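You operate a simulated robot arm through the tools that you are given. There is no shell and no other tool. Be economical: measure what you need, move in short steps, check, and stop when the job is done.

You run a simulated robot arm. Do the job below in one go: nothing can be reset, and whatever is moved stays where it is left.

JOB
Rinse the wide orange pot in cold water and stand it on the drainer.
Fine: blue tap lever, off again; wipe the soap scum off the long counter with the wetted green sponge; sponge back. What is to be rubbed or washed off counts as gone when no trace of it is left.

It is judged by the outcome, as a careful person would: the job done as asked, and still so three seconds after it is handed in. It fails if anything else is knocked over, pushed out of place, dropped, spilled or broken.

ROBOT AND FRAMES
A 7-joint arm with a two-finger parallel gripper on a trunk, on a base that drives. Base frame: it is fixed to the floor where the robot stands at the start and does not move with it; the origin is under the middle of the robot, x ahead of it, y to its left, z up. Readings come in mm, degrees, newtons and seconds.
With the tool pointing down near the work surface it reaches from about 340 to 780 mm from the robot's upright axis, wherever it stands. Its first joint turns from -166.0 to 166.0 degrees. Places, roughly: blue tap lever [800, -400, 1000]; drainer [700, 100, 900]; soap scum [500, 500, 900]. Payload 3.91 kg.
The TCP is the grasp point between the finger pads, 30 mm short of the fingertips. In the tool frame z runs along the fingers and y along their closing line. Largest opening 110 mm; finger width 20, thickness 10; the body of the gripper, 48 by 112 mm, starts 55 mm behind the TCP.
Orientation is that of the tool frame in the base frame, as a unit quaternion [x, y, z, w]. With the fingers straight down and closing along the base's y, the tool's x points along the base's -x, its y along +y and its z along -z.

CONTROLS
- The arm moves only by the tool drive_tool. Its argument "targets" is a list of rows, each an object (a shift or turn left out is 0, a gripper value left out holds the last) with "linear": the shift along the base's x, y, z in mm, a list of three; "rot": the turn, a rotation vector about the base's x, y, z in degrees, a list of three; "grip": the finger opening in mm, from 0 to 110. In form: [{"linear": [x, y, z], "rot": [ax, ay, az], "grip": grip}, ...]. A call has 1 to 10 rows; each row is the pose to reach, as a shift and turn from the pose commanded when the call began. Each row takes 0.2 s and may step no farther than 50 mm and 8.6 degrees from the row before; otherwise, or with a gripper value out of range, the whole call is refused. A pose out of reach is approached as far as the arm can. The call stops where the force on the tool passes 40 N (or 10 N more than at its start, if that is more) or the arm is blocked; 0.2 s more then pass. The fingers move at their own pace (about 153 mm/s each) and stop on an object; they squeeze with about 34 N. The grip force told is the motor's: it shows also when the fingers shut on nothing. Time passes only in rows, and 0.2 s behind the last, so rows that repeat a pose let the fingers close. It gives the time, the measured TCP pose, the force on the tool (base axes), the opening and the grip force at its end, in the units of the frame above (readings bear some noise), with the torque about the TCP (base axes, N m) and any sound that the robot's microphone picked up.
- Cameras (640 x 400 px; columns grow to the right, rows downward): "scene" is now at [4.8, 143, 1591]; the picture's right is [-0.10, -0.99, 0.00], its down [-0.73, 0.07, -0.68] and it looks along [0.67, -0.07, -0.74] (base axes); focal length 293 px, centre (320, 200). "wrist" rides on the gripper at [77, 7, -115] in the tool frame; the picture's right is [-0.09, 1.00, 0.00], its down [-0.80, -0.07, -0.59] and it looks along [-0.59, -0.05, 0.80] (tool axes); focal length 270 px, centre (320, 200). There is no depth. A picture from a camera that has moved, and an enlarged one, comes with that camera's place and axes in the base frame and with its lens.
- snapshot(camera): a new picture of that camera. It takes no simulated time.
- move_column(by): slides the trunk up (or, below 0, down) by that many mm; the arm and the scene camera ride with it, the base frame stays. It gives what a move gives, with no picture.
- steer(legs): drives the robot by 1 to 6 legs, each [ahead, turn to the left] in mm and degrees, along the robot's own axes; the way and the turn of a leg run together, so that a leg with both is an arc; at most 1500 mm and 180 degrees a leg. The arm and the cameras ride along, it lands a little off, and it stops where it bumps. It gives what a move gives.
- aim_head(pan, tilt): turns the head with the scene camera to pan (to the left, within 155 degrees either way) and tilt (down, from -29 to 69), counted from straight ahead of the robot. It gives what a move gives.
- enlarge(camera, box): a new picture of the part [left, top, right, bottom] of that camera's present view, enlarged. It takes no simulated time.
- sign_off(): hands the job in; it is judged then, once.

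Go step by step. Nothing tells you exact positions but the pictures and the camera data: compare them with the known pose of the tool, close in by small moves and look again before you grip or let go. The budget is 120 turns and 82 pictures, counting those below and the enlarged ones. Unless the task says otherwise, let go and move clear before handing in, and close with one line.

The tools are called after "Emit:" as name(argument=value, ...) on one line, values as JSON. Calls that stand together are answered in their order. drive_tool: Moves the arm, as the interface text tells. Its arguments: {"type":"object","properties":{"targets":{"type":"array"}},"required":["targets"]} The other tools are called the same way: move_column (by) slides the trunk up or down; steer (legs) drives the base; aim_head (pan, tilt) turns the head that bears the scene camera; snapshot (camera) takes a picture; enlarge (camera, box) takes an enlarged picture of a part of a camera's view; sign_off () hands the job in.

At the start:

```text
t: 0.0
tcp_pos: [440.8, 206.0, 1275.9]
ee_rot: [0.001, 1.0, 0.0, 0.0]
wrist_force: [-0.2, -0.9, -0.4]
torque: [0.02, 0.0, -0.05]
grip_width: 110.0
finger_force: 0.0
trunk travel left (down, up): [-575.0, 35.0]
robot x, y, heading: [1.9, -1.4, 0.2]
head pan, tilt: [-5.8, 47.5]
```

scene: 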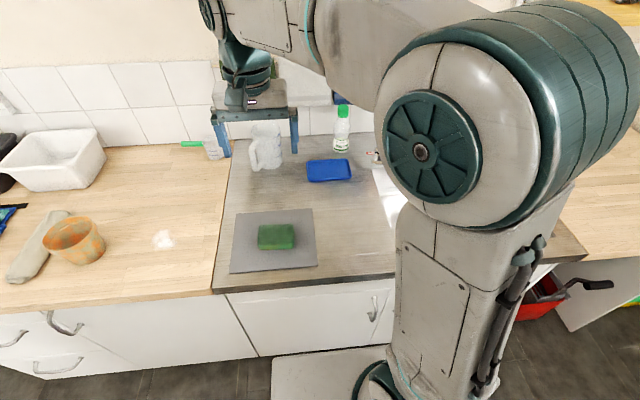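
wrist: 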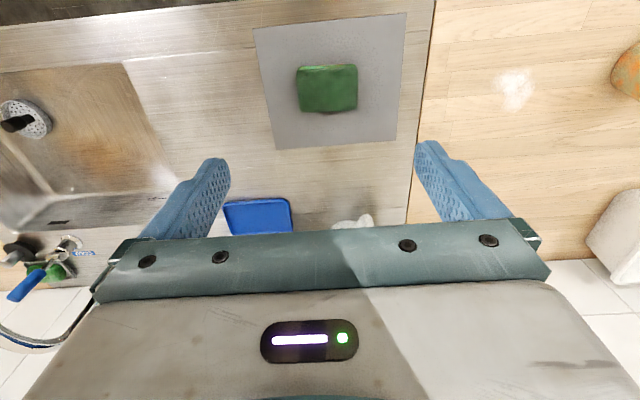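

The orange pot stands on the left counter near (480, 730) and the scum is near (515, 528). The green sponge is on a gray mat near (473, 211), and the sink is to the right. I'll look around first.

Emit:
enlarge(camera="wrist", box=[0, 0, 440, 275])

Emit:
enlarge(camera="scene", box=[0, 80, 400, 330])

Emit:
aim_head(pan=-45, tilt=40)

```text
1.45 times, centred on (220, 138) of wrist
camera zoom: at [364.1, 213.2, 1390.8], right [0.09, 1.0, 0.0], down [0.8, -0.07, 0.59], along [0.59, -0.05, -0.8], focal length 393 px, centre (466, 291)
```

zoom: 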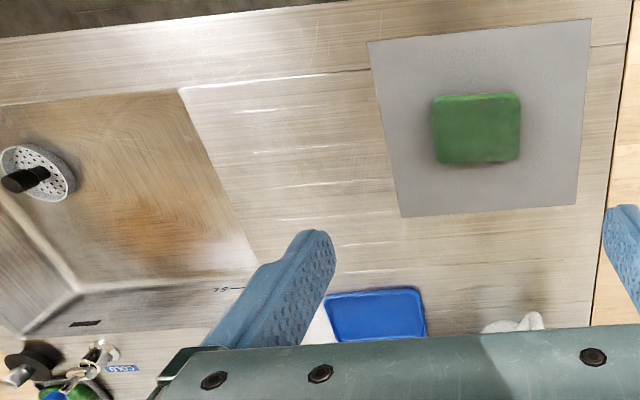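

```text
1.60 times, centred on (200, 205) of scene
camera zoom: at [4.8, 143.0, 1591.0], right [-0.1, -0.99, 0.0], down [-0.73, 0.07, -0.68], along [0.67, -0.07, -0.74], focal length 469 px, centre (512, 192)
```

zoom: 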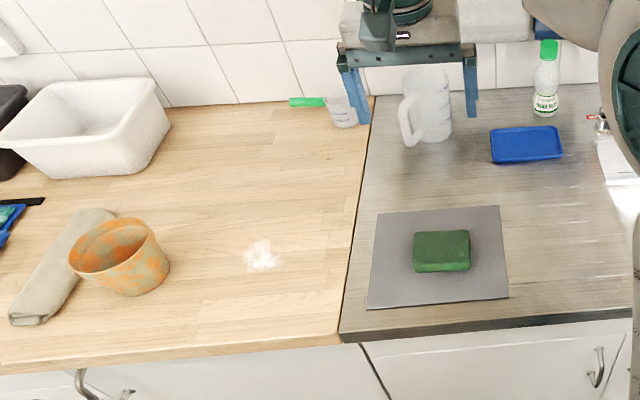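

```text
t: 1.1
tcp_pos: [441.5, 207.4, 1275.8]
ee_rot: [0.0, 1.0, -0.001, 0.001]
wrist_force: [0.5, 0.2, 1.4]
torque: [0.0, 0.0, 0.02]
grip_width: 110.2
finger_force: 0.0
trunk travel left (down, up): [-575.0, 35.0]
robot x, y, heading: [-1.3, 0.5, -0.0]
head pan, tilt: [-45.0, 40.0]
```

The wrist view shows the tap with a COLD label, and the pot is wider than the gripper opening. Next I'll look at the sink area.

Emit:
snapshot(camera="scene")

```text
77 pictures are left
camera scene: at [-13.9, 90.9, 1601.8], right [-0.71, -0.71, 0.0], down [-0.46, 0.45, -0.77], along [0.54, -0.54, -0.64], focal length 293 px, centre (320, 200)
```

scene: 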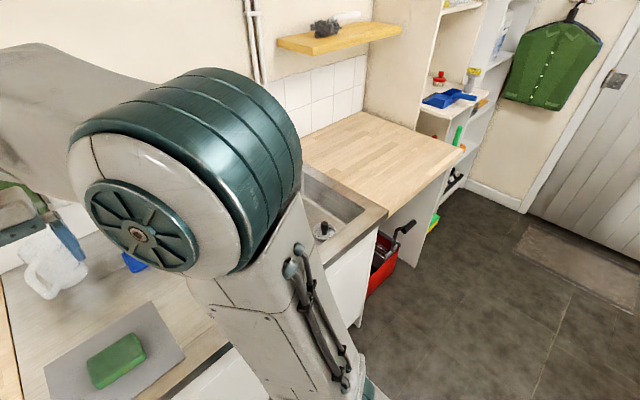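

The arm blocks the head's view of the sink, so I'll carry the gripper high over it and use the wrist camera.

Emit:
drive_tool(targets=[{"linear": [0, -45, 0]}, {"linear": [0, -90, 0]}, {"linear": [0, -135, 0]}, {"linear": [0, -180, 0]}, {"linear": [0, -225, 0]}, {"linear": [0, -270, 0]}, {"linear": [0, -315, 0]}, {"linear": [0, -360, 0]}, {"linear": [0, -405, 0]}, {"linear": [0, -450, 0]}])

Emit:
snapshot(camera="wrist")

Emit:
snapshot(camera="scene")

```text
t: 3.3
tcp_pos: [441.0, -245.8, 1278.3]
ee_rot: [-0.001, 1.0, 0.0, 0.0]
wrist_force: [0.1, -0.9, -0.5]
torque: [0.0, 0.0, -0.01]
grip_width: 110.0
finger_force: 0.0
trunk travel left (down, up): [-575.0, 35.0]
robot x, y, heading: [0.0, -1.7, -0.1]
head pan, tilt: [-45.0, 40.0]
```

```text
76 pictures are left
camera wrist: at [364.0, -238.8, 1393.9], right [0.09, 1.0, 0.0], down [0.8, -0.07, 0.59], along [0.59, -0.05, -0.8], focal length 270 px, centre (320, 200)
```

wrist: 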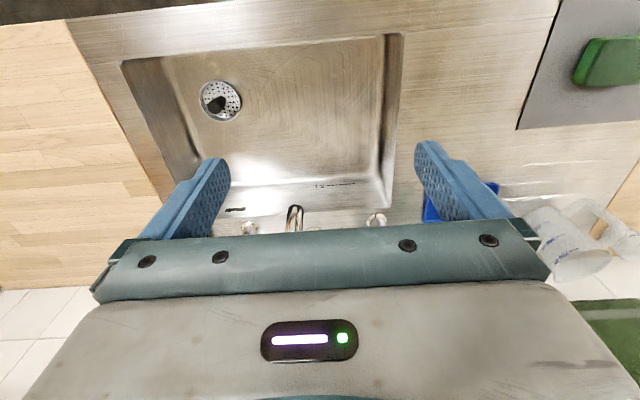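

```text
75 pictures are left
camera scene: at [-13.5, 89.5, 1601.9], right [-0.71, -0.71, 0.0], down [-0.45, 0.46, -0.77], along [0.54, -0.54, -0.64], focal length 293 px, centre (320, 200)
```

scene: 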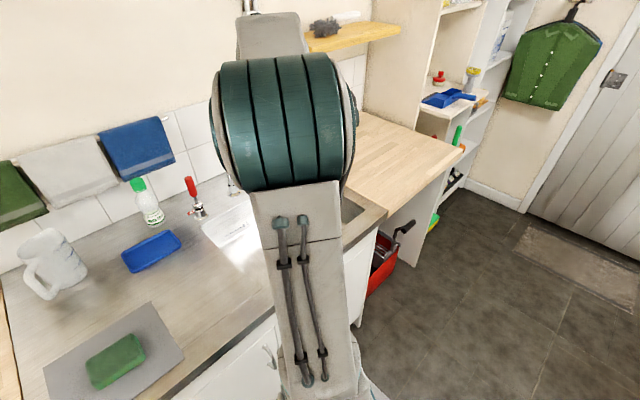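

The red lever is on the near side of the tap and the blue one lies beyond the spout. I'll need to drive sideways, so I'm checking the free floor first.

Emit:
aim_head(pan=150, tilt=40)

Emit:
snapshot(camera="scene")

Emit:
aim_head(pan=70, tilt=45)

Emit:
snapshot(camera="scene")

```text
t: 6.1
tcp_pos: [441.4, -243.2, 1281.1]
ee_rot: [0.0, 1.0, 0.001, -0.001]
wrist_force: [0.5, -0.4, 0.4]
torque: [0.0, -0.01, 0.02]
grip_width: 110.0
finger_force: 0.0
trunk travel left (down, up): [-575.0, 35.0]
robot x, y, heading: [0.2, -0.1, 0.0]
head pan, tilt: [150.0, 40.0]
```

```text
74 pictures are left
camera scene: at [-147.7, 193.3, 1601.8], right [0.5, 0.87, 0.0], down [0.56, -0.32, -0.77], along [-0.66, 0.38, -0.64], focal length 293 px, centre (320, 200)
```

scene: 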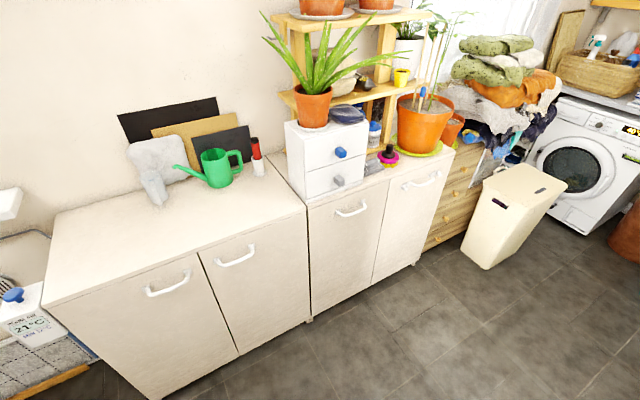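

```text
t: 7.7
tcp_pos: [439.8, -244.0, 1278.2]
ee_rot: [-0.001, 1.0, 0.0, 0.0]
wrist_force: [0.1, -0.3, -0.1]
torque: [-0.01, 0.01, -0.01]
grip_width: 110.1
finger_force: 0.1
trunk travel left (down, up): [-575.0, 35.0]
robot x, y, heading: [-0.6, -2.5, 0.1]
head pan, tilt: [70.0, 45.0]
```

```text
73 pictures are left
camera scene: at [-46.3, 227.2, 1594.6], right [0.94, -0.34, 0.0], down [-0.24, -0.66, -0.71], along [0.24, 0.66, -0.71], focal length 293 px, centre (320, 200)
```

scene: 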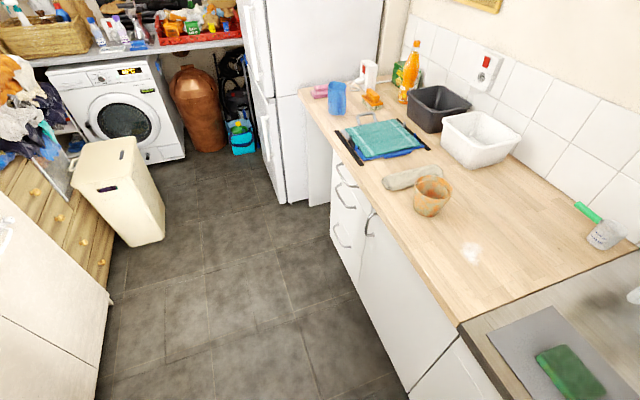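

There's a free aisle about 1.2 m wide behind me. I'll back off, shift left about 450 mm and return, so the pot and the scum come within reach.

Emit:
steer(legs=[[-200, 0], [0, 90], [450, 0], [0, -90], [190, 0]])

Emit:
aim_head(pan=20, tilt=50)

Emit:
snapshot(camera="scene")

```text
t: 20.2
tcp_pos: [441.4, 212.6, 1279.0]
ee_rot: [-0.001, 1.0, 0.0, -0.001]
wrist_force: [1.8, -0.4, 0.0]
torque: [0.01, 0.03, 0.02]
grip_width: 110.2
finger_force: 0.0
trunk travel left (down, up): [-575.0, 35.0]
robot x, y, heading: [-0.2, 456.5, 0.3]
head pan, tilt: [70.0, 45.0]
```

```text
t: 21.4
tcp_pos: [440.4, 211.8, 1279.7]
ee_rot: [-0.001, 1.0, 0.0, 0.0]
wrist_force: [-0.4, 0.3, 0.1]
torque: [-0.01, 0.02, 0.03]
grip_width: 110.1
finger_force: 0.1
trunk travel left (down, up): [-575.0, 35.0]
robot x, y, heading: [1.1, 454.7, 0.1]
head pan, tilt: [20.0, 50.0]
```

```text
72 pictures are left
camera scene: at [-2.6, 633.0, 1587.7], right [0.35, -0.94, 0.0], down [-0.72, -0.26, -0.64], along [0.6, 0.22, -0.77], focal length 293 px, centre (320, 200)
```

scene: 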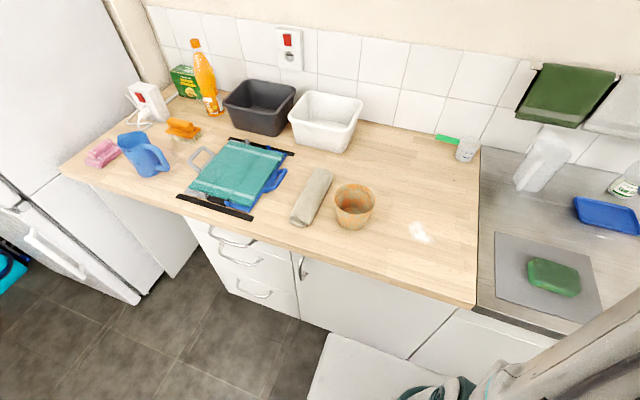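

The pot appears to have its rim center at about (506, 719, 985), roughly 110 mm across. I'll enlarge it to see the wall and the soiling, and also enlarge the scum.

Emit:
enlarge(camera="scene", box=[300, 160, 444, 250])

Emit:
drive_tool(targets=[{"linear": [0, 48, 0]}, {"linear": [0, 96, 0]}, {"linear": [0, 144, 0]}, {"linear": [0, 192, 0]}, {"linear": [0, 240, 0]}, {"linear": [0, 288, 0]}, {"linear": [0, 336, 0]}, {"linear": [0, 384, 0]}, {"linear": [0, 432, -20]}, {"linear": [0, 470, -60]}])

Emit:
snapshot(camera="wrist")

```text
4.44 times, centred on (372, 205) of scene
camera zoom: at [-2.6, 633.0, 1587.7], right [0.35, -0.94, 0.0], down [-0.72, -0.26, -0.64], along [0.6, 0.22, -0.77], focal length 1302 px, centre (89, 178)
```

zoom: 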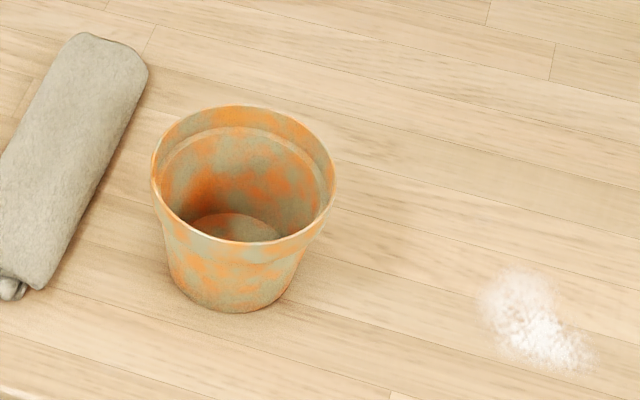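

```text
refused: row 9 steps farther than a row can; nothing moved
```

```text
70 pictures are left
camera wrist: at [364.0, 219.7, 1394.1], right [0.09, 1.0, 0.0], down [0.8, -0.07, 0.59], along [0.59, -0.05, -0.8], focal length 270 px, centre (320, 200)
```

wrist: 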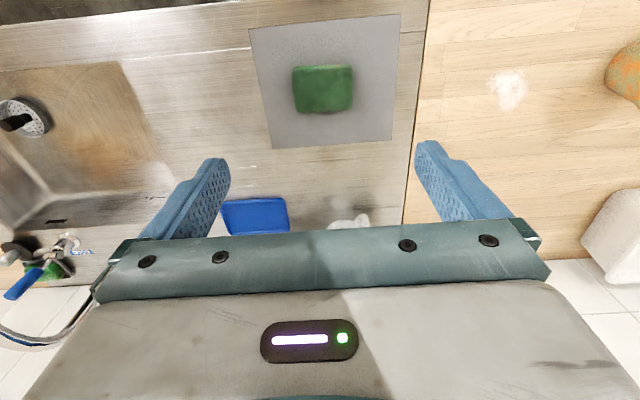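

The pot is about 111 mm across and 88 mm tall, coated in greenish dirt inside and out, centered near (490, 715). I'll grip the near wall with the fingers closing along x, so I'm moving over it and turning the tool.

Emit:
drive_tool(targets=[{"linear": [0, 48, 0], "rot": [0, 0, 8.5]}, {"linear": [0, 96, 0], "rot": [0, 0, 17]}, {"linear": [0, 144, 0], "rot": [0, 0, 25.5]}, {"linear": [0, 192, 0], "rot": [0, 0, 34]}, {"linear": [0, 240, 0], "rot": [0, 0, 42.5]}, {"linear": [0, 288, 0], "rot": [0, 0, 51]}, {"linear": [0, 336, 0], "rot": [0, 0, 59.5]}, {"linear": [0, 384, 0], "rot": [0, 0, 68]}, {"linear": [0, 432, 0], "rot": [0, 0, 76.5]}, {"linear": [0, 480, 0], "rot": [0, 0, 85]}])

Emit:
drive_tool(targets=[{"linear": [-5, 23, -30], "rot": [0, 0, 5]}, {"linear": [-5, 23, -70], "rot": [0, 0, 5]}, {"linear": [-5, 23, -110], "rot": [0, 0, 5]}])

Emit:
snapshot(camera="wrist")

Emit:
snapshot(camera="scene")

```text
t: 23.6
tcp_pos: [440.9, 689.9, 1277.8]
ee_rot: [-0.677, 0.736, 0.0, -0.001]
wrist_force: [-0.7, -0.1, 0.1]
torque: [0.01, 0.04, 0.02]
grip_width: 109.9
finger_force: 0.0
trunk travel left (down, up): [-575.0, 35.0]
robot x, y, heading: [-2.6, 458.9, 0.1]
head pan, tilt: [20.0, 50.0]
```

```text
t: 24.4
tcp_pos: [437.2, 715.9, 1170.0]
ee_rot: [0.708, -0.706, -0.001, 0.0]
wrist_force: [-0.9, -0.1, 0.4]
torque: [-0.01, 0.04, 0.01]
grip_width: 109.9
finger_force: 0.1
trunk travel left (down, up): [-575.0, 35.0]
robot x, y, heading: [-2.6, 456.4, 0.1]
head pan, tilt: [20.0, 50.0]
```

```text
69 pictures are left
camera wrist: at [430.1, 638.3, 1284.0], right [-1.0, 0.08, 0.0], down [0.07, 0.8, 0.59], along [0.05, 0.59, -0.8], focal length 270 px, centre (320, 200)
```

wrist: 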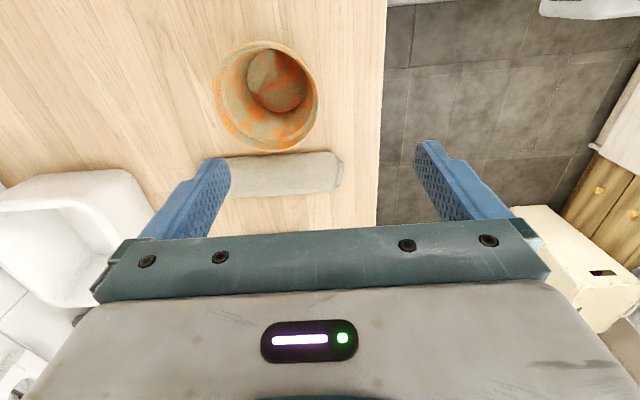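

```text
68 pictures are left
camera scene: at [-2.2, 633.3, 1587.7], right [0.34, -0.94, 0.0], down [-0.72, -0.26, -0.64], along [0.6, 0.22, -0.77], focal length 293 px, centre (320, 200)
```

scene: 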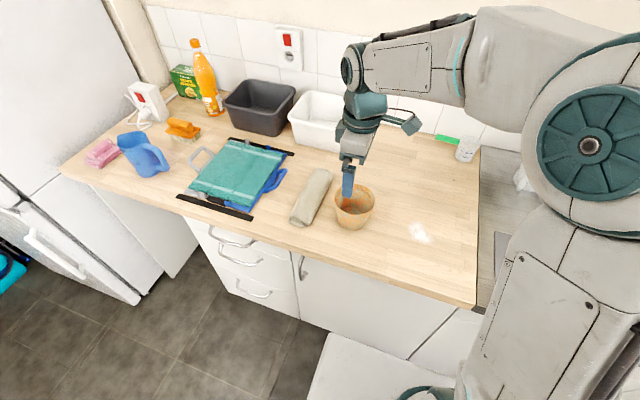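

The rim center is at about (492, 713). I'll lean the tool 10° towards me to match the wall taper, open to 60 mm and lower it astride the near wall.

Emit:
drive_tool(targets=[{"linear": [0, -2, -40], "rot": [0, -5, 0], "grip": 60}, {"linear": [0, -3, -85], "rot": [0, -10, 0], "grip": 60}, {"linear": [0, -3, -125], "rot": [0, -10, 0], "grip": 60}, {"linear": [0, -3, -150], "rot": [0, -10, 0], "grip": 60}])

Emit:
snapshot(camera="wrist")

Emit:
enlarge(camera="scene", box=[290, 120, 450, 220])

```text
t: 25.4
tcp_pos: [436.3, 711.7, 1020.2]
ee_rot: [0.705, -0.704, 0.062, -0.062]
wrist_force: [-0.1, -0.1, 0.0]
torque: [-0.06, -0.03, -0.03]
grip_width: 60.0
finger_force: 0.1
trunk travel left (down, up): [-575.0, 35.0]
robot x, y, heading: [-3.1, 454.3, -0.0]
head pan, tilt: [20.0, 50.0]
```

```text
67 pictures are left
camera wrist: at [409.7, 635.4, 1132.7], right [-0.98, 0.09, -0.17], down [-0.04, 0.8, 0.6], along [0.19, 0.59, -0.78], focal length 270 px, centre (320, 200)
```

wrist: 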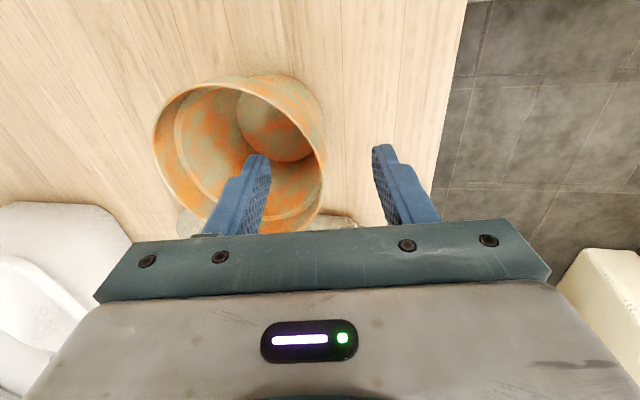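

```text
4.00 times, centred on (370, 170) of scene
camera zoom: at [-2.2, 633.4, 1587.6], right [0.34, -0.94, 0.0], down [-0.72, -0.26, -0.64], along [0.6, 0.22, -0.77], focal length 1172 px, centre (120, 320)
```

zoom: 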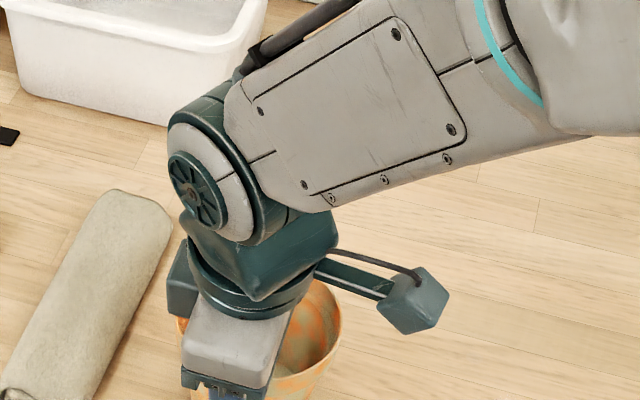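

The near wall sits between the fingers, about 1 mm off center. I'll go down and close.

Emit:
drive_tool(targets=[{"linear": [2, 2, -20]}, {"linear": [3, 2, -36]}, {"linear": [3, 2, -36], "grip": 0}, {"linear": [3, 2, -36], "grip": 0}, {"linear": [3, 2, -36], "grip": 0}])

Emit:
snapshot(camera="wrist")

```text
t: 26.6
tcp_pos: [440.4, 713.1, 987.1]
ee_rot: [0.705, -0.704, 0.061, -0.061]
wrist_force: [-0.1, -0.1, 0.8]
torque: [-0.02, 0.01, -0.01]
grip_width: 5.4
finger_force: 34.2
trunk travel left (down, up): [-575.0, 35.0]
robot x, y, heading: [1.8, 451.3, 0.3]
head pan, tilt: [20.0, 50.0]
```

```text
65 pictures are left
camera wrist: at [413.9, 636.4, 1097.6], right [-0.98, 0.09, -0.17], down [-0.04, 0.8, 0.6], along [0.19, 0.59, -0.78], focal length 270 px, centre (320, 200)
```

wrist: 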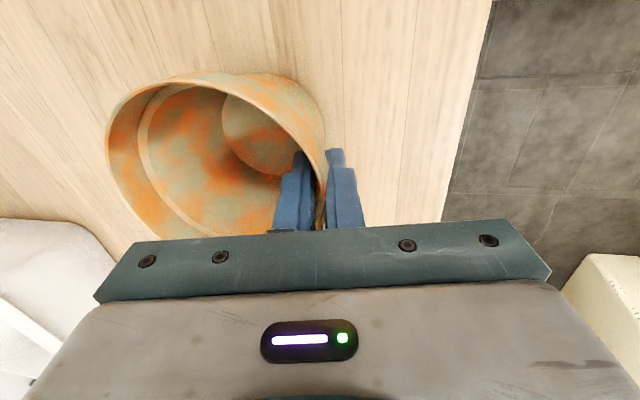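

The grip is firm at 5.4 mm of wall. I'll lift 200 mm and drive to the sink side.

Emit:
drive_tool(targets=[{"linear": [0, 0, 30]}, {"linear": [0, 0, 70]}, {"linear": [0, 0, 115]}, {"linear": [0, 0, 160]}, {"linear": [0, 0, 205]}])

Emit:
steer(legs=[[-200, 0], [0, -90], [740, 0], [0, 90], [195, 0]])

Emit:
aim_head(pan=-12, tilt=45)

Emit:
snapshot(camera="scene")

```text
t: 27.8
tcp_pos: [439.4, 717.0, 1192.8]
ee_rot: [0.706, -0.703, 0.061, -0.062]
wrist_force: [-1.3, 0.2, -1.0]
torque: [-0.01, 0.0, -0.01]
grip_width: 5.0
finger_force: 34.3
trunk travel left (down, up): [-575.0, 35.0]
robot x, y, heading: [-2.5, 457.2, -0.2]
head pan, tilt: [20.0, 50.0]
```

```text
t: 41.8
tcp_pos: [434.6, -21.4, 1191.6]
ee_rot: [-0.703, 0.705, -0.061, 0.062]
wrist_force: [0.7, -0.5, -0.7]
torque: [0.01, 0.04, -0.01]
grip_width: 4.7
finger_force: 34.0
trunk travel left (down, up): [-575.0, 35.0]
robot x, y, heading: [-8.2, -281.9, -0.3]
head pan, tilt: [20.0, 50.0]
```

```text
t: 42.8
tcp_pos: [433.4, -20.9, 1192.2]
ee_rot: [-0.703, 0.706, -0.062, 0.062]
wrist_force: [0.7, 0.1, -1.1]
torque: [-0.02, 0.01, -0.01]
grip_width: 4.6
finger_force: 33.8
trunk travel left (down, up): [-575.0, 35.0]
robot x, y, heading: [-12.2, -282.3, 0.0]
head pan, tilt: [-12.0, 45.0]
```

```text
64 pictures are left
camera scene: at [-2.4, -146.2, 1594.5], right [-0.21, -0.98, 0.0], down [-0.69, 0.15, -0.71], along [0.69, -0.15, -0.71], focal length 293 px, centre (320, 200)
```

scene: 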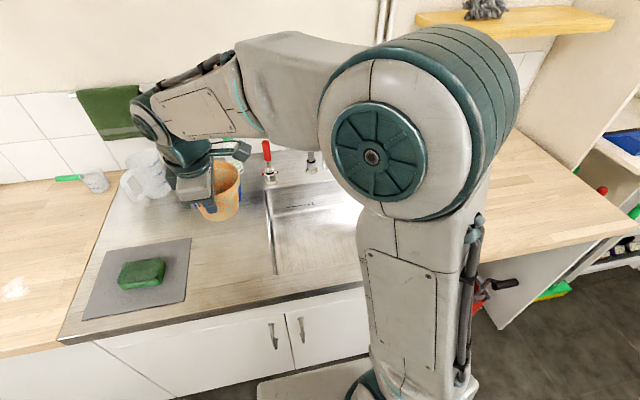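

The robot now stands at y≈-282 with the pot held. I'll set the pot down for now on the free grooved drainer around (540, 10) so I can work the tap.

Emit:
drive_tool(targets=[{"linear": [27, 15, -30]}, {"linear": [54, 30, -60]}, {"linear": [54, 30, -100]}, {"linear": [54, 30, -140]}, {"linear": [54, 30, -170]}])

Emit:
snapshot(camera="wrist")

Emit:
snapshot(camera="scene")

```text
t: 44.0
tcp_pos: [488.0, 8.9, 1020.8]
ee_rot: [-0.703, 0.706, -0.061, 0.062]
wrist_force: [0.4, -0.4, -0.2]
torque: [0.01, 0.04, -0.01]
grip_width: 4.3
finger_force: 34.0
trunk travel left (down, up): [-575.0, 35.0]
robot x, y, heading: [-7.6, -278.6, -0.3]
head pan, tilt: [-12.0, 45.0]
```

```text
63 pictures are left
camera wrist: at [460.3, -67.2, 1131.8], right [-0.98, 0.09, -0.17], down [-0.03, 0.8, 0.6], along [0.19, 0.59, -0.78], focal length 270 px, centre (320, 200)
```

wrist: 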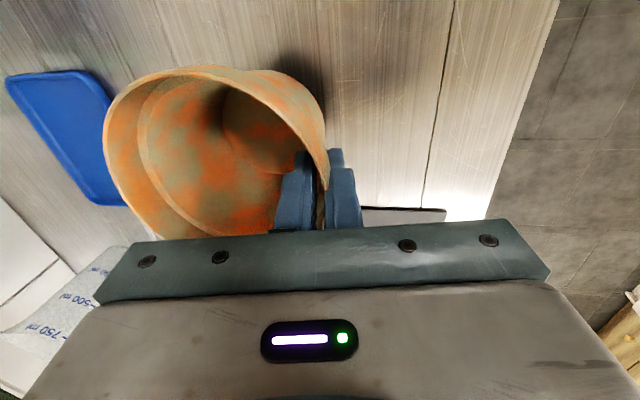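

```text
62 pictures are left
camera scene: at [-2.1, -145.8, 1594.5], right [-0.21, -0.98, 0.0], down [-0.69, 0.15, -0.71], along [0.69, -0.15, -0.71], focal length 293 px, centre (320, 200)
```

scene: 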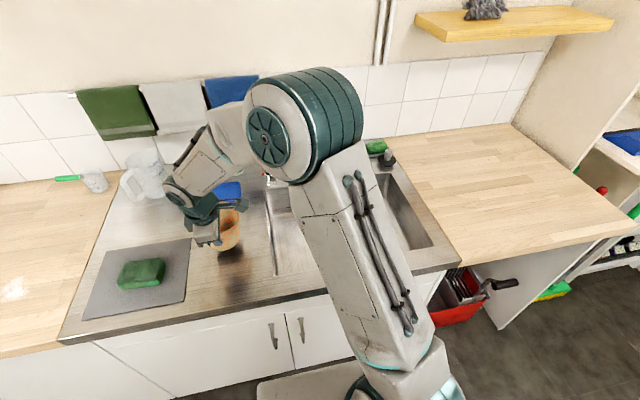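

The space below is clear. I'll lower until it touches.

Emit:
drive_tool(targets=[{"linear": [0, 0, -20]}, {"linear": [0, 0, -27]}, {"linear": [0, 0, -30]}, {"linear": [0, 0, -33]}])

```text
t: 45.0
tcp_pos: [488.2, 8.4, 988.6]
ee_rot: [-0.704, 0.705, -0.062, 0.061]
wrist_force: [-0.4, 0.0, -0.5]
torque: [-0.03, 0.05, -0.02]
grip_width: 4.5
finger_force: 33.9
trunk travel left (down, up): [-575.0, 35.0]
robot x, y, heading: [-9.8, -277.3, -0.1]
head pan, tilt: [-12.0, 45.0]
```

Emit:
drive_tool(targets=[{"linear": [0, 0, -2]}, {"linear": [0, 0, -4]}, {"linear": [0, 0, -6]}, {"linear": [0, 0, -8]}])

Emit:
snapshot(camera="wrist")

```text
t: 46.0
tcp_pos: [487.5, 9.7, 984.9]
ee_rot: [-0.703, 0.705, -0.063, 0.065]
wrist_force: [4.6, 1.4, 32.4]
torque: [-0.38, -0.75, 0.14]
grip_width: 4.8
finger_force: 33.7
trunk travel left (down, up): [-575.0, 35.0]
robot x, y, heading: [-8.4, -278.7, -0.1]
head pan, tilt: [-12.0, 45.0]
```

```text
61 pictures are left
camera wrist: at [460.1, -66.7, 1095.0], right [-0.98, 0.09, -0.18], down [-0.04, 0.8, 0.6], along [0.2, 0.59, -0.78], focal length 270 px, centre (320, 200)
```

wrist: 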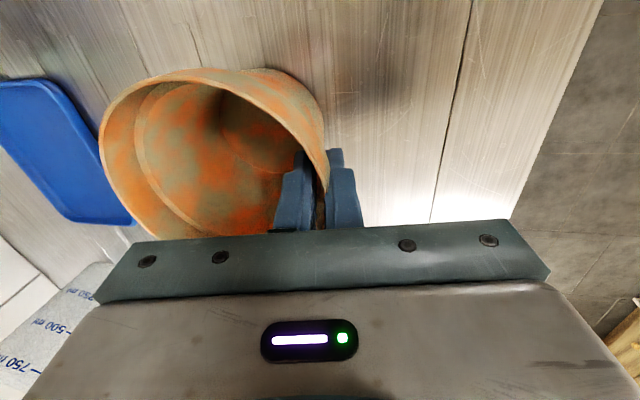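

It's touching at z≈986. I'll ease the pressure off, open, and lift out.

Emit:
drive_tool(targets=[{"linear": [0, 0, 3]}, {"linear": [0, 0, 3], "grip": 50}, {"linear": [0, 0, 3], "grip": 50}, {"linear": [-2, 0, 40], "grip": 50}, {"linear": [-2, 0, 85], "grip": 50}, {"linear": [-2, 0, 130], "grip": 50}, {"linear": [-2, 0, 175], "grip": 50}])

Emit:
snapshot(camera="wrist")

```text
t: 47.6
tcp_pos: [487.0, 9.2, 1152.5]
ee_rot: [-0.703, 0.706, -0.062, 0.062]
wrist_force: [0.0, -0.4, 0.5]
torque: [-0.03, -0.01, 0.0]
grip_width: 50.0
finger_force: 0.1
trunk travel left (down, up): [-575.0, 35.0]
robot x, y, heading: [-9.8, -281.2, -0.4]
head pan, tilt: [-12.0, 45.0]
```

```text
60 pictures are left
camera wrist: at [459.9, -67.3, 1266.0], right [-0.98, 0.09, -0.17], down [-0.03, 0.8, 0.6], along [0.19, 0.59, -0.78], focal length 270 px, centre (320, 200)
```

wrist: 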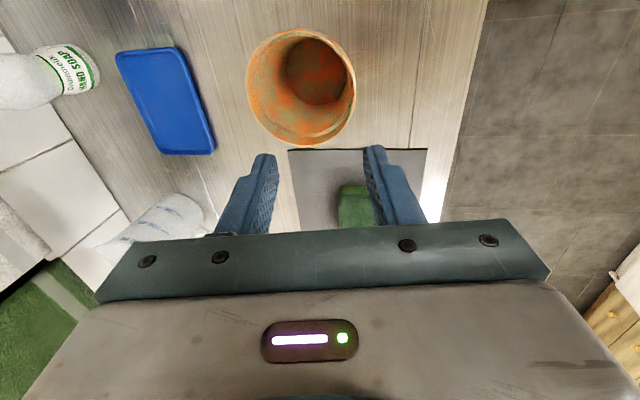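

The pot stands steady. Next I'll square the tool up and turn the wrist camera towards the taps.

Emit:
drive_tool(targets=[{"linear": [0, 0, 35], "rot": [0, 5, 0], "grip": 20}, {"linear": [0, 0, 70], "rot": [0, 10, 0], "grip": 0}])

Emit:
drive_tool(targets=[{"linear": [-10, -33, 0], "rot": [0, 0, -8.5]}, {"linear": [-20, -66, 0], "rot": [0, 0, -17]}, {"linear": [-30, -99, 0], "rot": [0, 0, -25.5]}, {"linear": [-40, -132, 0], "rot": [0, 0, -34]}, {"linear": [-50, -165, 0], "rot": [0, 0, -42.5]}, {"linear": [-60, -198, 0], "rot": [0, 0, -51]}, {"linear": [-70, -231, 0], "rot": [0, 0, -59.5]}, {"linear": [-80, -264, 0], "rot": [0, 0, -68]}, {"linear": [-90, -297, 0], "rot": [0, 0, -76.5]}, {"linear": [-100, -330, 0], "rot": [0, 0, -85]}])

Emit:
drive_tool(targets=[{"linear": [0, 0, 0], "rot": [0, 0, -5]}])

Emit:
drive_tool(targets=[{"linear": [0, 0, 0], "rot": [0, -8, 0]}, {"linear": [0, 0, 0], "rot": [0, -16, 0]}, {"linear": [0, 0, 0], "rot": [0, -24, 0]}, {"linear": [0, 0, 0], "rot": [0, -32, 0]}])

Emit:
snapshot(camera="wrist")

```text
t: 48.2
tcp_pos: [489.9, 8.9, 1224.2]
ee_rot: [-0.706, 0.709, -0.001, -0.002]
wrist_force: [-0.1, -0.8, -0.2]
torque: [-0.01, -0.01, -0.04]
grip_width: 0.1
finger_force: 34.1
trunk travel left (down, up): [-575.0, 35.0]
robot x, y, heading: [-9.0, -278.1, -0.3]
head pan, tilt: [-12.0, 45.0]
```

```text
t: 50.4
tcp_pos: [385.3, -322.8, 1225.3]
ee_rot: [-0.041, 0.999, 0.0, 0.0]
wrist_force: [1.0, 0.0, 0.1]
torque: [-0.03, 0.0, 0.01]
grip_width: 0.0
finger_force: 34.1
trunk travel left (down, up): [-575.0, 35.0]
robot x, y, heading: [-9.4, -279.8, 0.1]
head pan, tilt: [-12.0, 45.0]
```

```text
t: 50.8
tcp_pos: [386.5, -322.1, 1225.5]
ee_rot: [0.003, 1.0, 0.0, -0.001]
wrist_force: [0.2, 1.2, -0.5]
torque: [0.05, -0.01, -0.01]
grip_width: 0.1
finger_force: 33.9
trunk travel left (down, up): [-575.0, 35.0]
robot x, y, heading: [-7.9, -278.7, -0.2]
head pan, tilt: [-12.0, 45.0]
```

```text
t: 51.8
tcp_pos: [384.8, -321.3, 1225.7]
ee_rot: [0.002, 0.961, 0.0, 0.276]
wrist_force: [-0.3, -0.2, 0.7]
torque: [-0.01, -0.01, -0.04]
grip_width: 0.0
finger_force: 33.9
trunk travel left (down, up): [-575.0, 35.0]
robot x, y, heading: [-8.7, -279.2, -0.3]
head pan, tilt: [-12.0, 45.0]
```

```text
59 pictures are left
camera wrist: at [259.1, -313.6, 1282.2], right [0.08, 1.0, 0.05], down [0.36, -0.07, 0.93], along [0.93, -0.05, -0.37], focal length 270 px, centre (320, 200)
```

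wrist: 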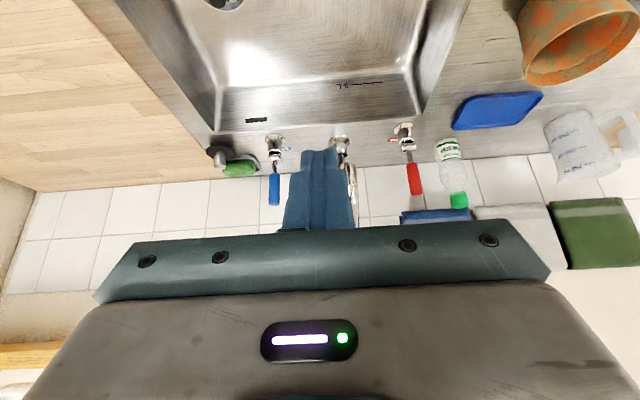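

The picture is upside down. The blue lever stands upright left of center and the red one is to the right. I'll enlarge it.

Emit:
enlarge(camera="wrist", box=[190, 90, 446, 250])

```text
2.50 times, centred on (318, 170) of wrist
camera zoom: at [259.1, -313.6, 1282.2], right [0.08, 1.0, 0.05], down [0.36, -0.07, 0.93], along [0.93, -0.05, -0.37], focal length 676 px, centre (325, 275)
```

zoom: 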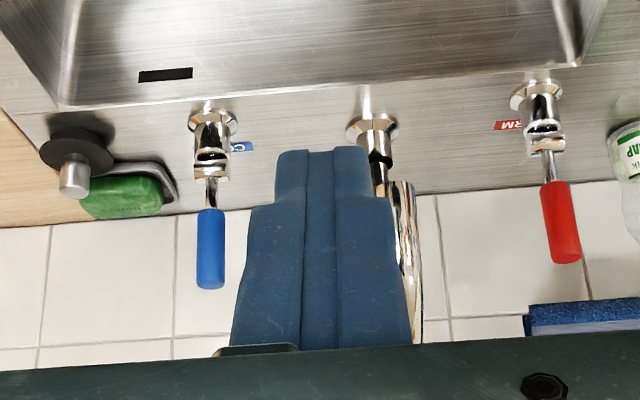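

Blue lever: its handle stands at about x 769, y -436, z 1014–1082. I'll approach it from the front with the tool pitched forward, stop short and look.

Emit:
drive_tool(targets=[{"linear": [37, -14, -10], "rot": [0, -4, 0], "grip": 60}, {"linear": [74, -29, -20], "rot": [0, -8, 0]}, {"linear": [111, -43, -30], "rot": [0, -12, 0]}, {"linear": [148, -57, -45], "rot": [0, -16, 0]}, {"linear": [185, -72, -60], "rot": [0, -20, 0]}, {"linear": [222, -86, -80], "rot": [0, -24, 0]}, {"linear": [259, -100, -100], "rot": [0, -28, 0]}, {"linear": [285, -115, -120], "rot": [0, -28, 0]}])

Emit:
snapshot(camera="wrist")

Emit:
snapshot(camera="scene")

```text
t: 53.6
tcp_pos: [674.4, -435.7, 1107.1]
ee_rot: [0.001, 0.866, 0.001, 0.501]
wrist_force: [0.2, -0.1, -0.5]
torque: [-0.01, 0.0, -0.01]
grip_width: 59.9
finger_force: 0.0
trunk travel left (down, up): [-575.0, 35.0]
robot x, y, heading: [-10.5, -282.4, -0.1]
head pan, tilt: [-12.0, 45.0]
```

```text
57 pictures are left
camera wrist: at [537.5, -428.3, 1096.9], right [0.05, 1.0, 0.08], down [-0.11, -0.07, 0.99], along [0.99, -0.05, 0.11], focal length 270 px, centre (320, 200)
```

wrist: 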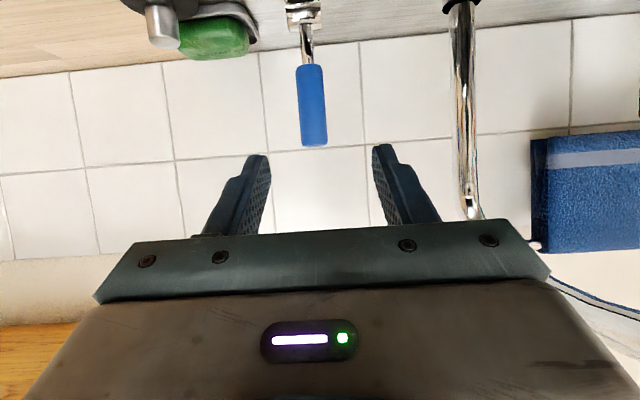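

```text
56 pictures are left
camera scene: at [-1.5, -146.7, 1594.6], right [-0.21, -0.98, 0.0], down [-0.69, 0.15, -0.71], along [0.69, -0.15, -0.71], focal length 293 px, centre (320, 200)
```

scene: 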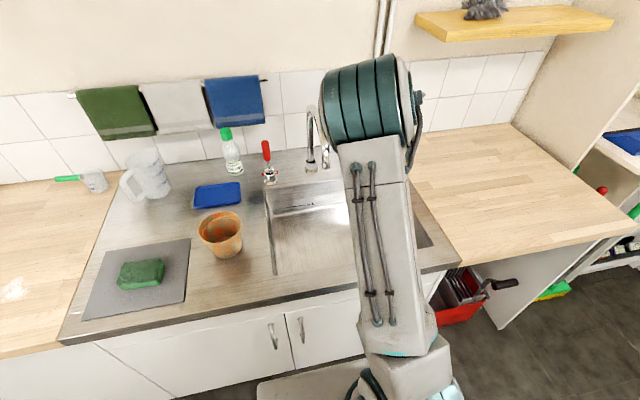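

The lever handle refines to x≈785, y≈-442, z 1007–1075. I'll slide forward along the tool axis until it's between the fingers.

Emit:
drive_tool(targets=[{"linear": [34, -4, -18]}, {"linear": [68, -7, -36]}, {"linear": [100, -7, -54]}])

Emit:
snapshot(camera="wrist")

```text
t: 54.4
tcp_pos: [773.6, -442.4, 1050.2]
ee_rot: [0.001, 0.866, 0.002, 0.5]
wrist_force: [-1.2, -0.2, 0.3]
torque: [0.0, -0.01, 0.02]
grip_width: 60.0
finger_force: 0.0
trunk travel left (down, up): [-575.0, 35.0]
robot x, y, heading: [-8.4, -280.1, -0.2]
head pan, tilt: [-12.0, 45.0]
```

```text
55 pictures are left
camera wrist: at [636.2, -435.1, 1040.9], right [0.05, 1.0, 0.08], down [-0.11, -0.07, 0.99], along [0.99, -0.05, 0.11], focal length 270 px, centre (320, 200)
```

wrist: 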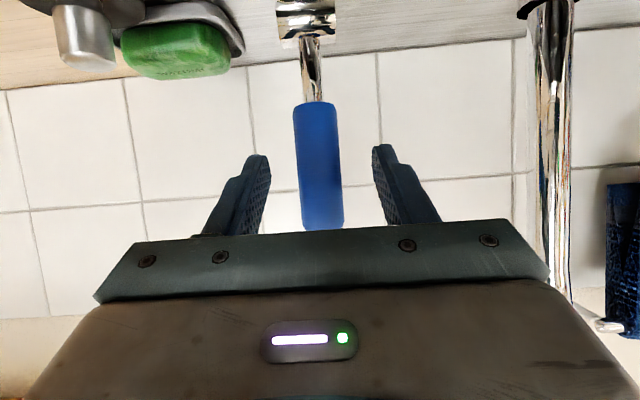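

The green object by the tap is a bar of soap in a dish, so the sponge is the one on the mat. The lever is between the fingers, so I'll close on it.

Emit:
drive_tool(targets=[{"linear": [0, 0, 0], "grip": 0}, {"linear": [0, 0, 0], "grip": 0}, {"linear": [0, 0, 0], "grip": 0}])

Emit:
drive_tool(targets=[{"linear": [-5, 0, 0]}, {"linear": [-10, 0, -1]}, {"linear": [-15, 0, -1]}, {"linear": [-20, 0, -2]}])

Emit:
snapshot(camera="wrist")

```text
t: 55.2
tcp_pos: [773.1, -443.2, 1052.0]
ee_rot: [0.001, 0.866, 0.0, 0.5]
wrist_force: [-0.3, -1.7, 3.3]
torque: [-1.2, -0.16, 0.03]
grip_width: 24.1
finger_force: 45.1
trunk travel left (down, up): [-575.0, 35.0]
robot x, y, heading: [-8.8, -281.4, -0.0]
head pan, tilt: [-12.0, 45.0]
```

```text
t: 56.2
tcp_pos: [752.6, -442.1, 1048.9]
ee_rot: [0.001, 0.867, 0.001, 0.499]
wrist_force: [15.9, -4.1, 6.7]
torque: [-1.02, -1.59, -0.2]
grip_width: 24.2
finger_force: 45.4
trunk travel left (down, up): [-575.0, 35.0]
robot x, y, heading: [-5.5, -282.7, -0.4]
head pan, tilt: [-12.0, 45.0]
```

```text
54 pictures are left
camera wrist: at [614.6, -435.8, 1039.2], right [0.05, 1.0, 0.08], down [-0.11, -0.07, 0.99], along [0.99, -0.05, 0.11], focal length 270 px, centre (320, 200)
```

wrist: 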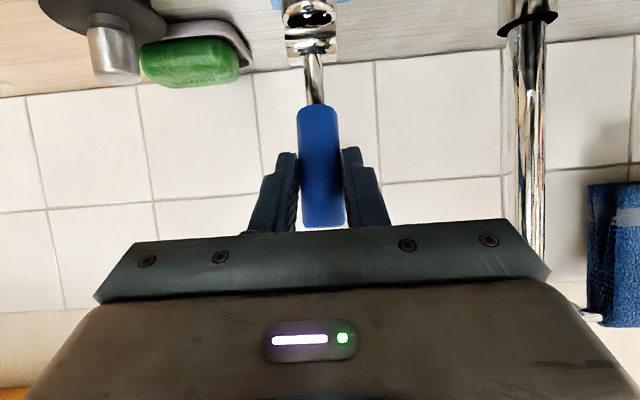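

The lever tilts towards me by about 15° with no water heard yet, so I'll continue along its arc.

Emit:
drive_tool(targets=[{"linear": [-7, 0, -2]}, {"linear": [-14, 0, -5]}, {"linear": [-21, 0, -9]}, {"linear": [-28, 0, -14]}])

Emit:
snapshot(camera="scene")

```text
t: 57.2
tcp_pos: [723.8, -442.9, 1036.2]
ee_rot: [0.002, 0.866, 0.001, 0.501]
wrist_force: [12.8, -1.7, 10.3]
torque: [-0.54, -1.61, -0.29]
grip_width: 24.3
finger_force: 45.3
trunk travel left (down, up): [-575.0, 35.0]
robot x, y, heading: [-6.2, -282.0, -0.2]
head pan, tilt: [-12.0, 45.0]
```

```text
53 pictures are left
camera scene: at [-2.0, -146.4, 1594.6], right [-0.21, -0.98, 0.0], down [-0.69, 0.15, -0.71], along [0.69, -0.15, -0.71], focal length 293 px, centre (320, 200)
```

scene: 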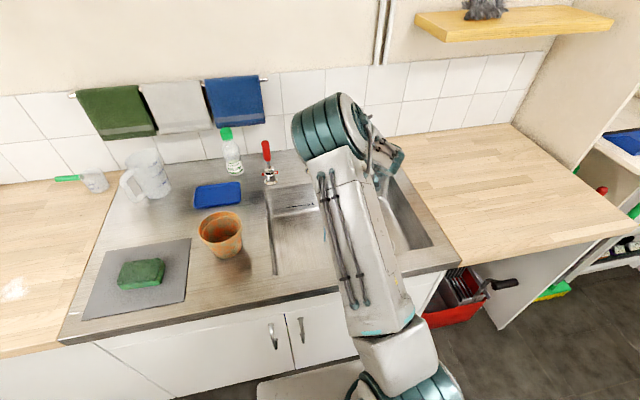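

Still no water sound at about 40°, so I'll go further.

Emit:
drive_tool(targets=[{"linear": [-6, 0, -5]}, {"linear": [-11, 0, -11]}, {"linear": [-16, 0, -18]}, {"linear": [-20, 0, -26]}])

Emit:
snapshot(camera="wrist")

```text
t: 58.2
tcp_pos: [700.3, -443.6, 1006.9]
ee_rot: [0.001, 0.868, 0.001, 0.497]
wrist_force: [0.7, 0.3, 0.3]
torque: [-0.01, -0.01, -0.02]
grip_width: 0.0
finger_force: 37.3
trunk travel left (down, up): [-575.0, 35.0]
robot x, y, heading: [-6.8, -281.6, -0.4]
head pan, tilt: [-12.0, 45.0]
```

```text
52 pictures are left
camera wrist: at [563.0, -434.9, 997.2], right [0.05, 1.0, 0.08], down [-0.11, -0.07, 0.99], along [0.99, -0.05, 0.1], focal length 270 px, centre (320, 200)
```

wrist: 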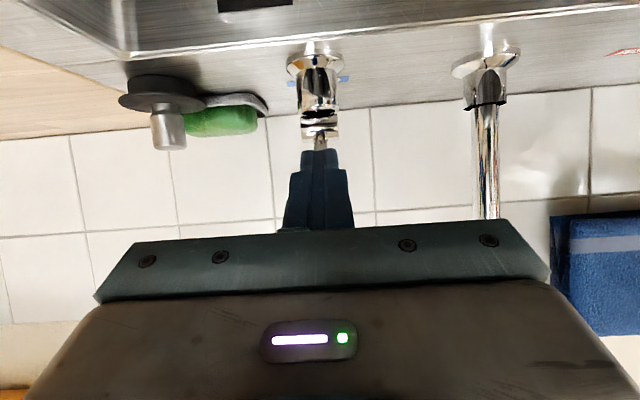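

The fingers slipped off the lever. I'll back away to see where it is.

Emit:
drive_tool(targets=[{"linear": [-30, 0, 10]}, {"linear": [-60, 0, 40]}, {"linear": [-70, 0, 80]}, {"linear": [-80, 0, 120]}])

Emit:
snapshot(camera="wrist")

```text
t: 59.2
tcp_pos: [623.7, -445.6, 1124.1]
ee_rot: [0.002, 0.866, 0.0, 0.499]
wrist_force: [-1.1, -0.9, 0.2]
torque: [0.01, -0.03, -0.01]
grip_width: 0.2
finger_force: 38.0
trunk travel left (down, up): [-575.0, 35.0]
robot x, y, heading: [-7.2, -277.9, -0.1]
head pan, tilt: [-12.0, 45.0]
```

```text
51 pictures are left
camera wrist: at [486.0, -436.9, 1116.1], right [0.05, 1.0, 0.08], down [-0.11, -0.07, 0.99], along [0.99, -0.05, 0.11], focal length 270 px, centre (320, 200)
```

wrist: 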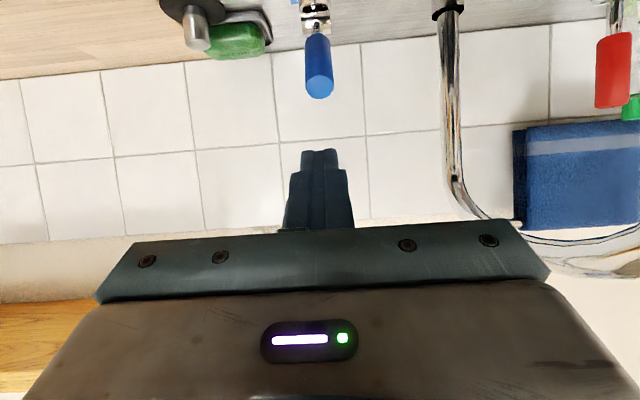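

The lever stays tilted towards me. I'll check from the head whether water is flowing.

Emit:
aim_head(pan=-25, tilt=42)

Emit:
snapshot(camera="scene")

```text
t: 60.0
tcp_pos: [625.5, -444.3, 1125.0]
ee_rot: [0.002, 0.867, 0.001, 0.499]
wrist_force: [-0.2, -0.3, 0.6]
torque: [-0.01, -0.02, -0.02]
grip_width: 0.1
finger_force: 38.2
trunk travel left (down, up): [-575.0, 35.0]
robot x, y, heading: [-12.0, -279.9, -0.1]
head pan, tilt: [-25.0, 42.0]
```

```text
50 pictures are left
camera scene: at [-6.2, -164.8, 1598.9], right [-0.43, -0.91, 0.0], down [-0.61, 0.28, -0.74], along [0.67, -0.32, -0.67], focal length 293 px, centre (320, 200)
```

scene: 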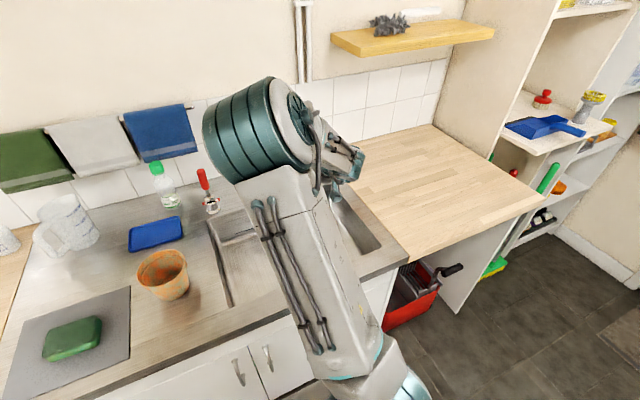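

I can't see the spout from here. I'll move the wrist camera to the side for a view of the spout and basin.

Emit:
drive_tool(targets=[{"linear": [-40, 20, 20], "rot": [0, 7, 0]}, {"linear": [-80, 50, 40], "rot": [0, 14, 0]}, {"linear": [-120, 80, 60], "rot": [0, 21, 0]}, {"linear": [-150, 115, 80], "rot": [0, 28, 0]}, {"linear": [-170, 155, 100], "rot": [0, 28, 0]}, {"linear": [-190, 200, 110], "rot": [0, 28, 0]}, {"linear": [-200, 245, 110], "rot": [0, 28, 0]}, {"linear": [-200, 290, 110], "rot": [0, 28, 0]}])

Emit:
snapshot(camera="wrist")

Emit:
snapshot(camera="scene")

```text
refused: row 2 steps farther than a row can; nothing moved
```

```text
49 pictures are left
camera wrist: at [487.2, -436.8, 1115.5], right [0.05, 1.0, 0.08], down [-0.11, -0.07, 0.99], along [0.99, -0.05, 0.11], focal length 270 px, centre (320, 200)
```

wrist: 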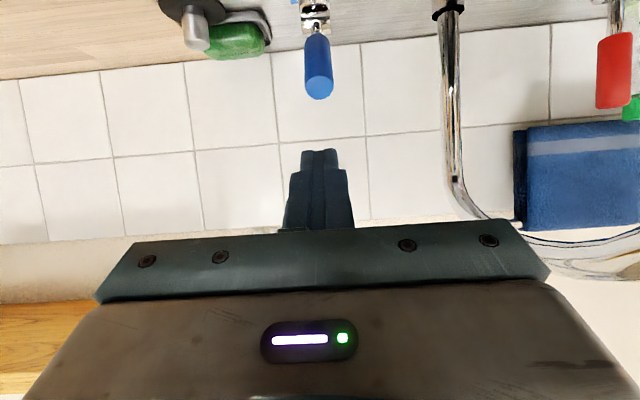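

```text
48 pictures are left
camera scene: at [-6.2, -164.8, 1598.9], right [-0.43, -0.91, 0.0], down [-0.61, 0.28, -0.74], along [0.67, -0.32, -0.67], focal length 293 px, centre (320, 200)
```

scene: 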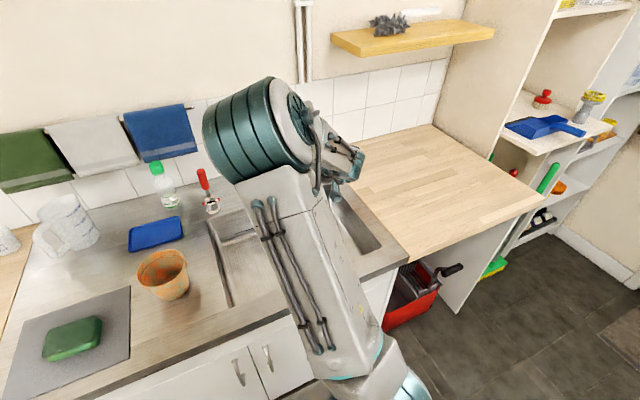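

That step was too long, so I'll retry with shorter rows, retreating in x before going sideways.

Emit:
drive_tool(targets=[{"linear": [-45, 0, 10], "rot": [0, 7, 0]}, {"linear": [-90, 0, 20], "rot": [0, 14, 0]}, {"linear": [-135, 0, 30], "rot": [0, 21, 0]}, {"linear": [-180, 0, 40], "rot": [0, 28, 0]}, {"linear": [-200, 40, 50], "rot": [0, 28, 0]}, {"linear": [-210, 80, 70], "rot": [0, 28, 0]}, {"linear": [-210, 125, 90], "rot": [0, 28, 0]}, {"linear": [-210, 170, 100], "rot": [0, 28, 0]}, {"linear": [-210, 215, 100], "rot": [0, 28, 0]}, {"linear": [-210, 260, 100], "rot": [0, 28, 0]}])

Emit:
snapshot(camera="wrist")

```text
t: 62.2
tcp_pos: [410.7, -182.5, 1229.3]
ee_rot: [0.001, 0.961, 0.001, 0.275]
wrist_force: [0.2, 0.1, -0.4]
torque: [-0.02, 0.0, 0.0]
grip_width: 0.1
finger_force: 37.7
trunk travel left (down, up): [-575.0, 35.0]
robot x, y, heading: [-8.3, -280.1, -0.1]
head pan, tilt: [-25.0, 42.0]
```

```text
47 pictures are left
camera wrist: at [285.5, -174.5, 1285.7], right [0.08, 1.0, 0.05], down [0.37, -0.07, 0.93], along [0.93, -0.05, -0.37], focal length 270 px, centre (320, 200)
```

wrist: 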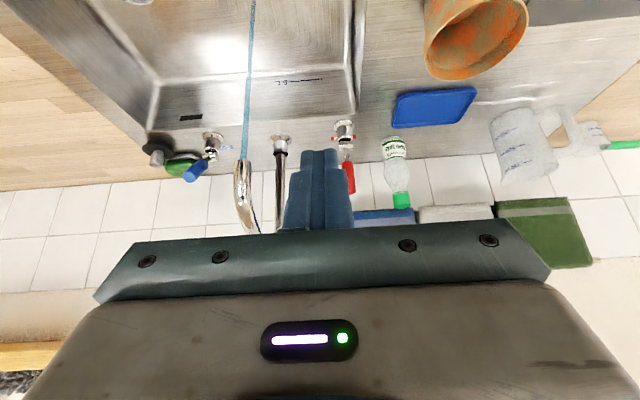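

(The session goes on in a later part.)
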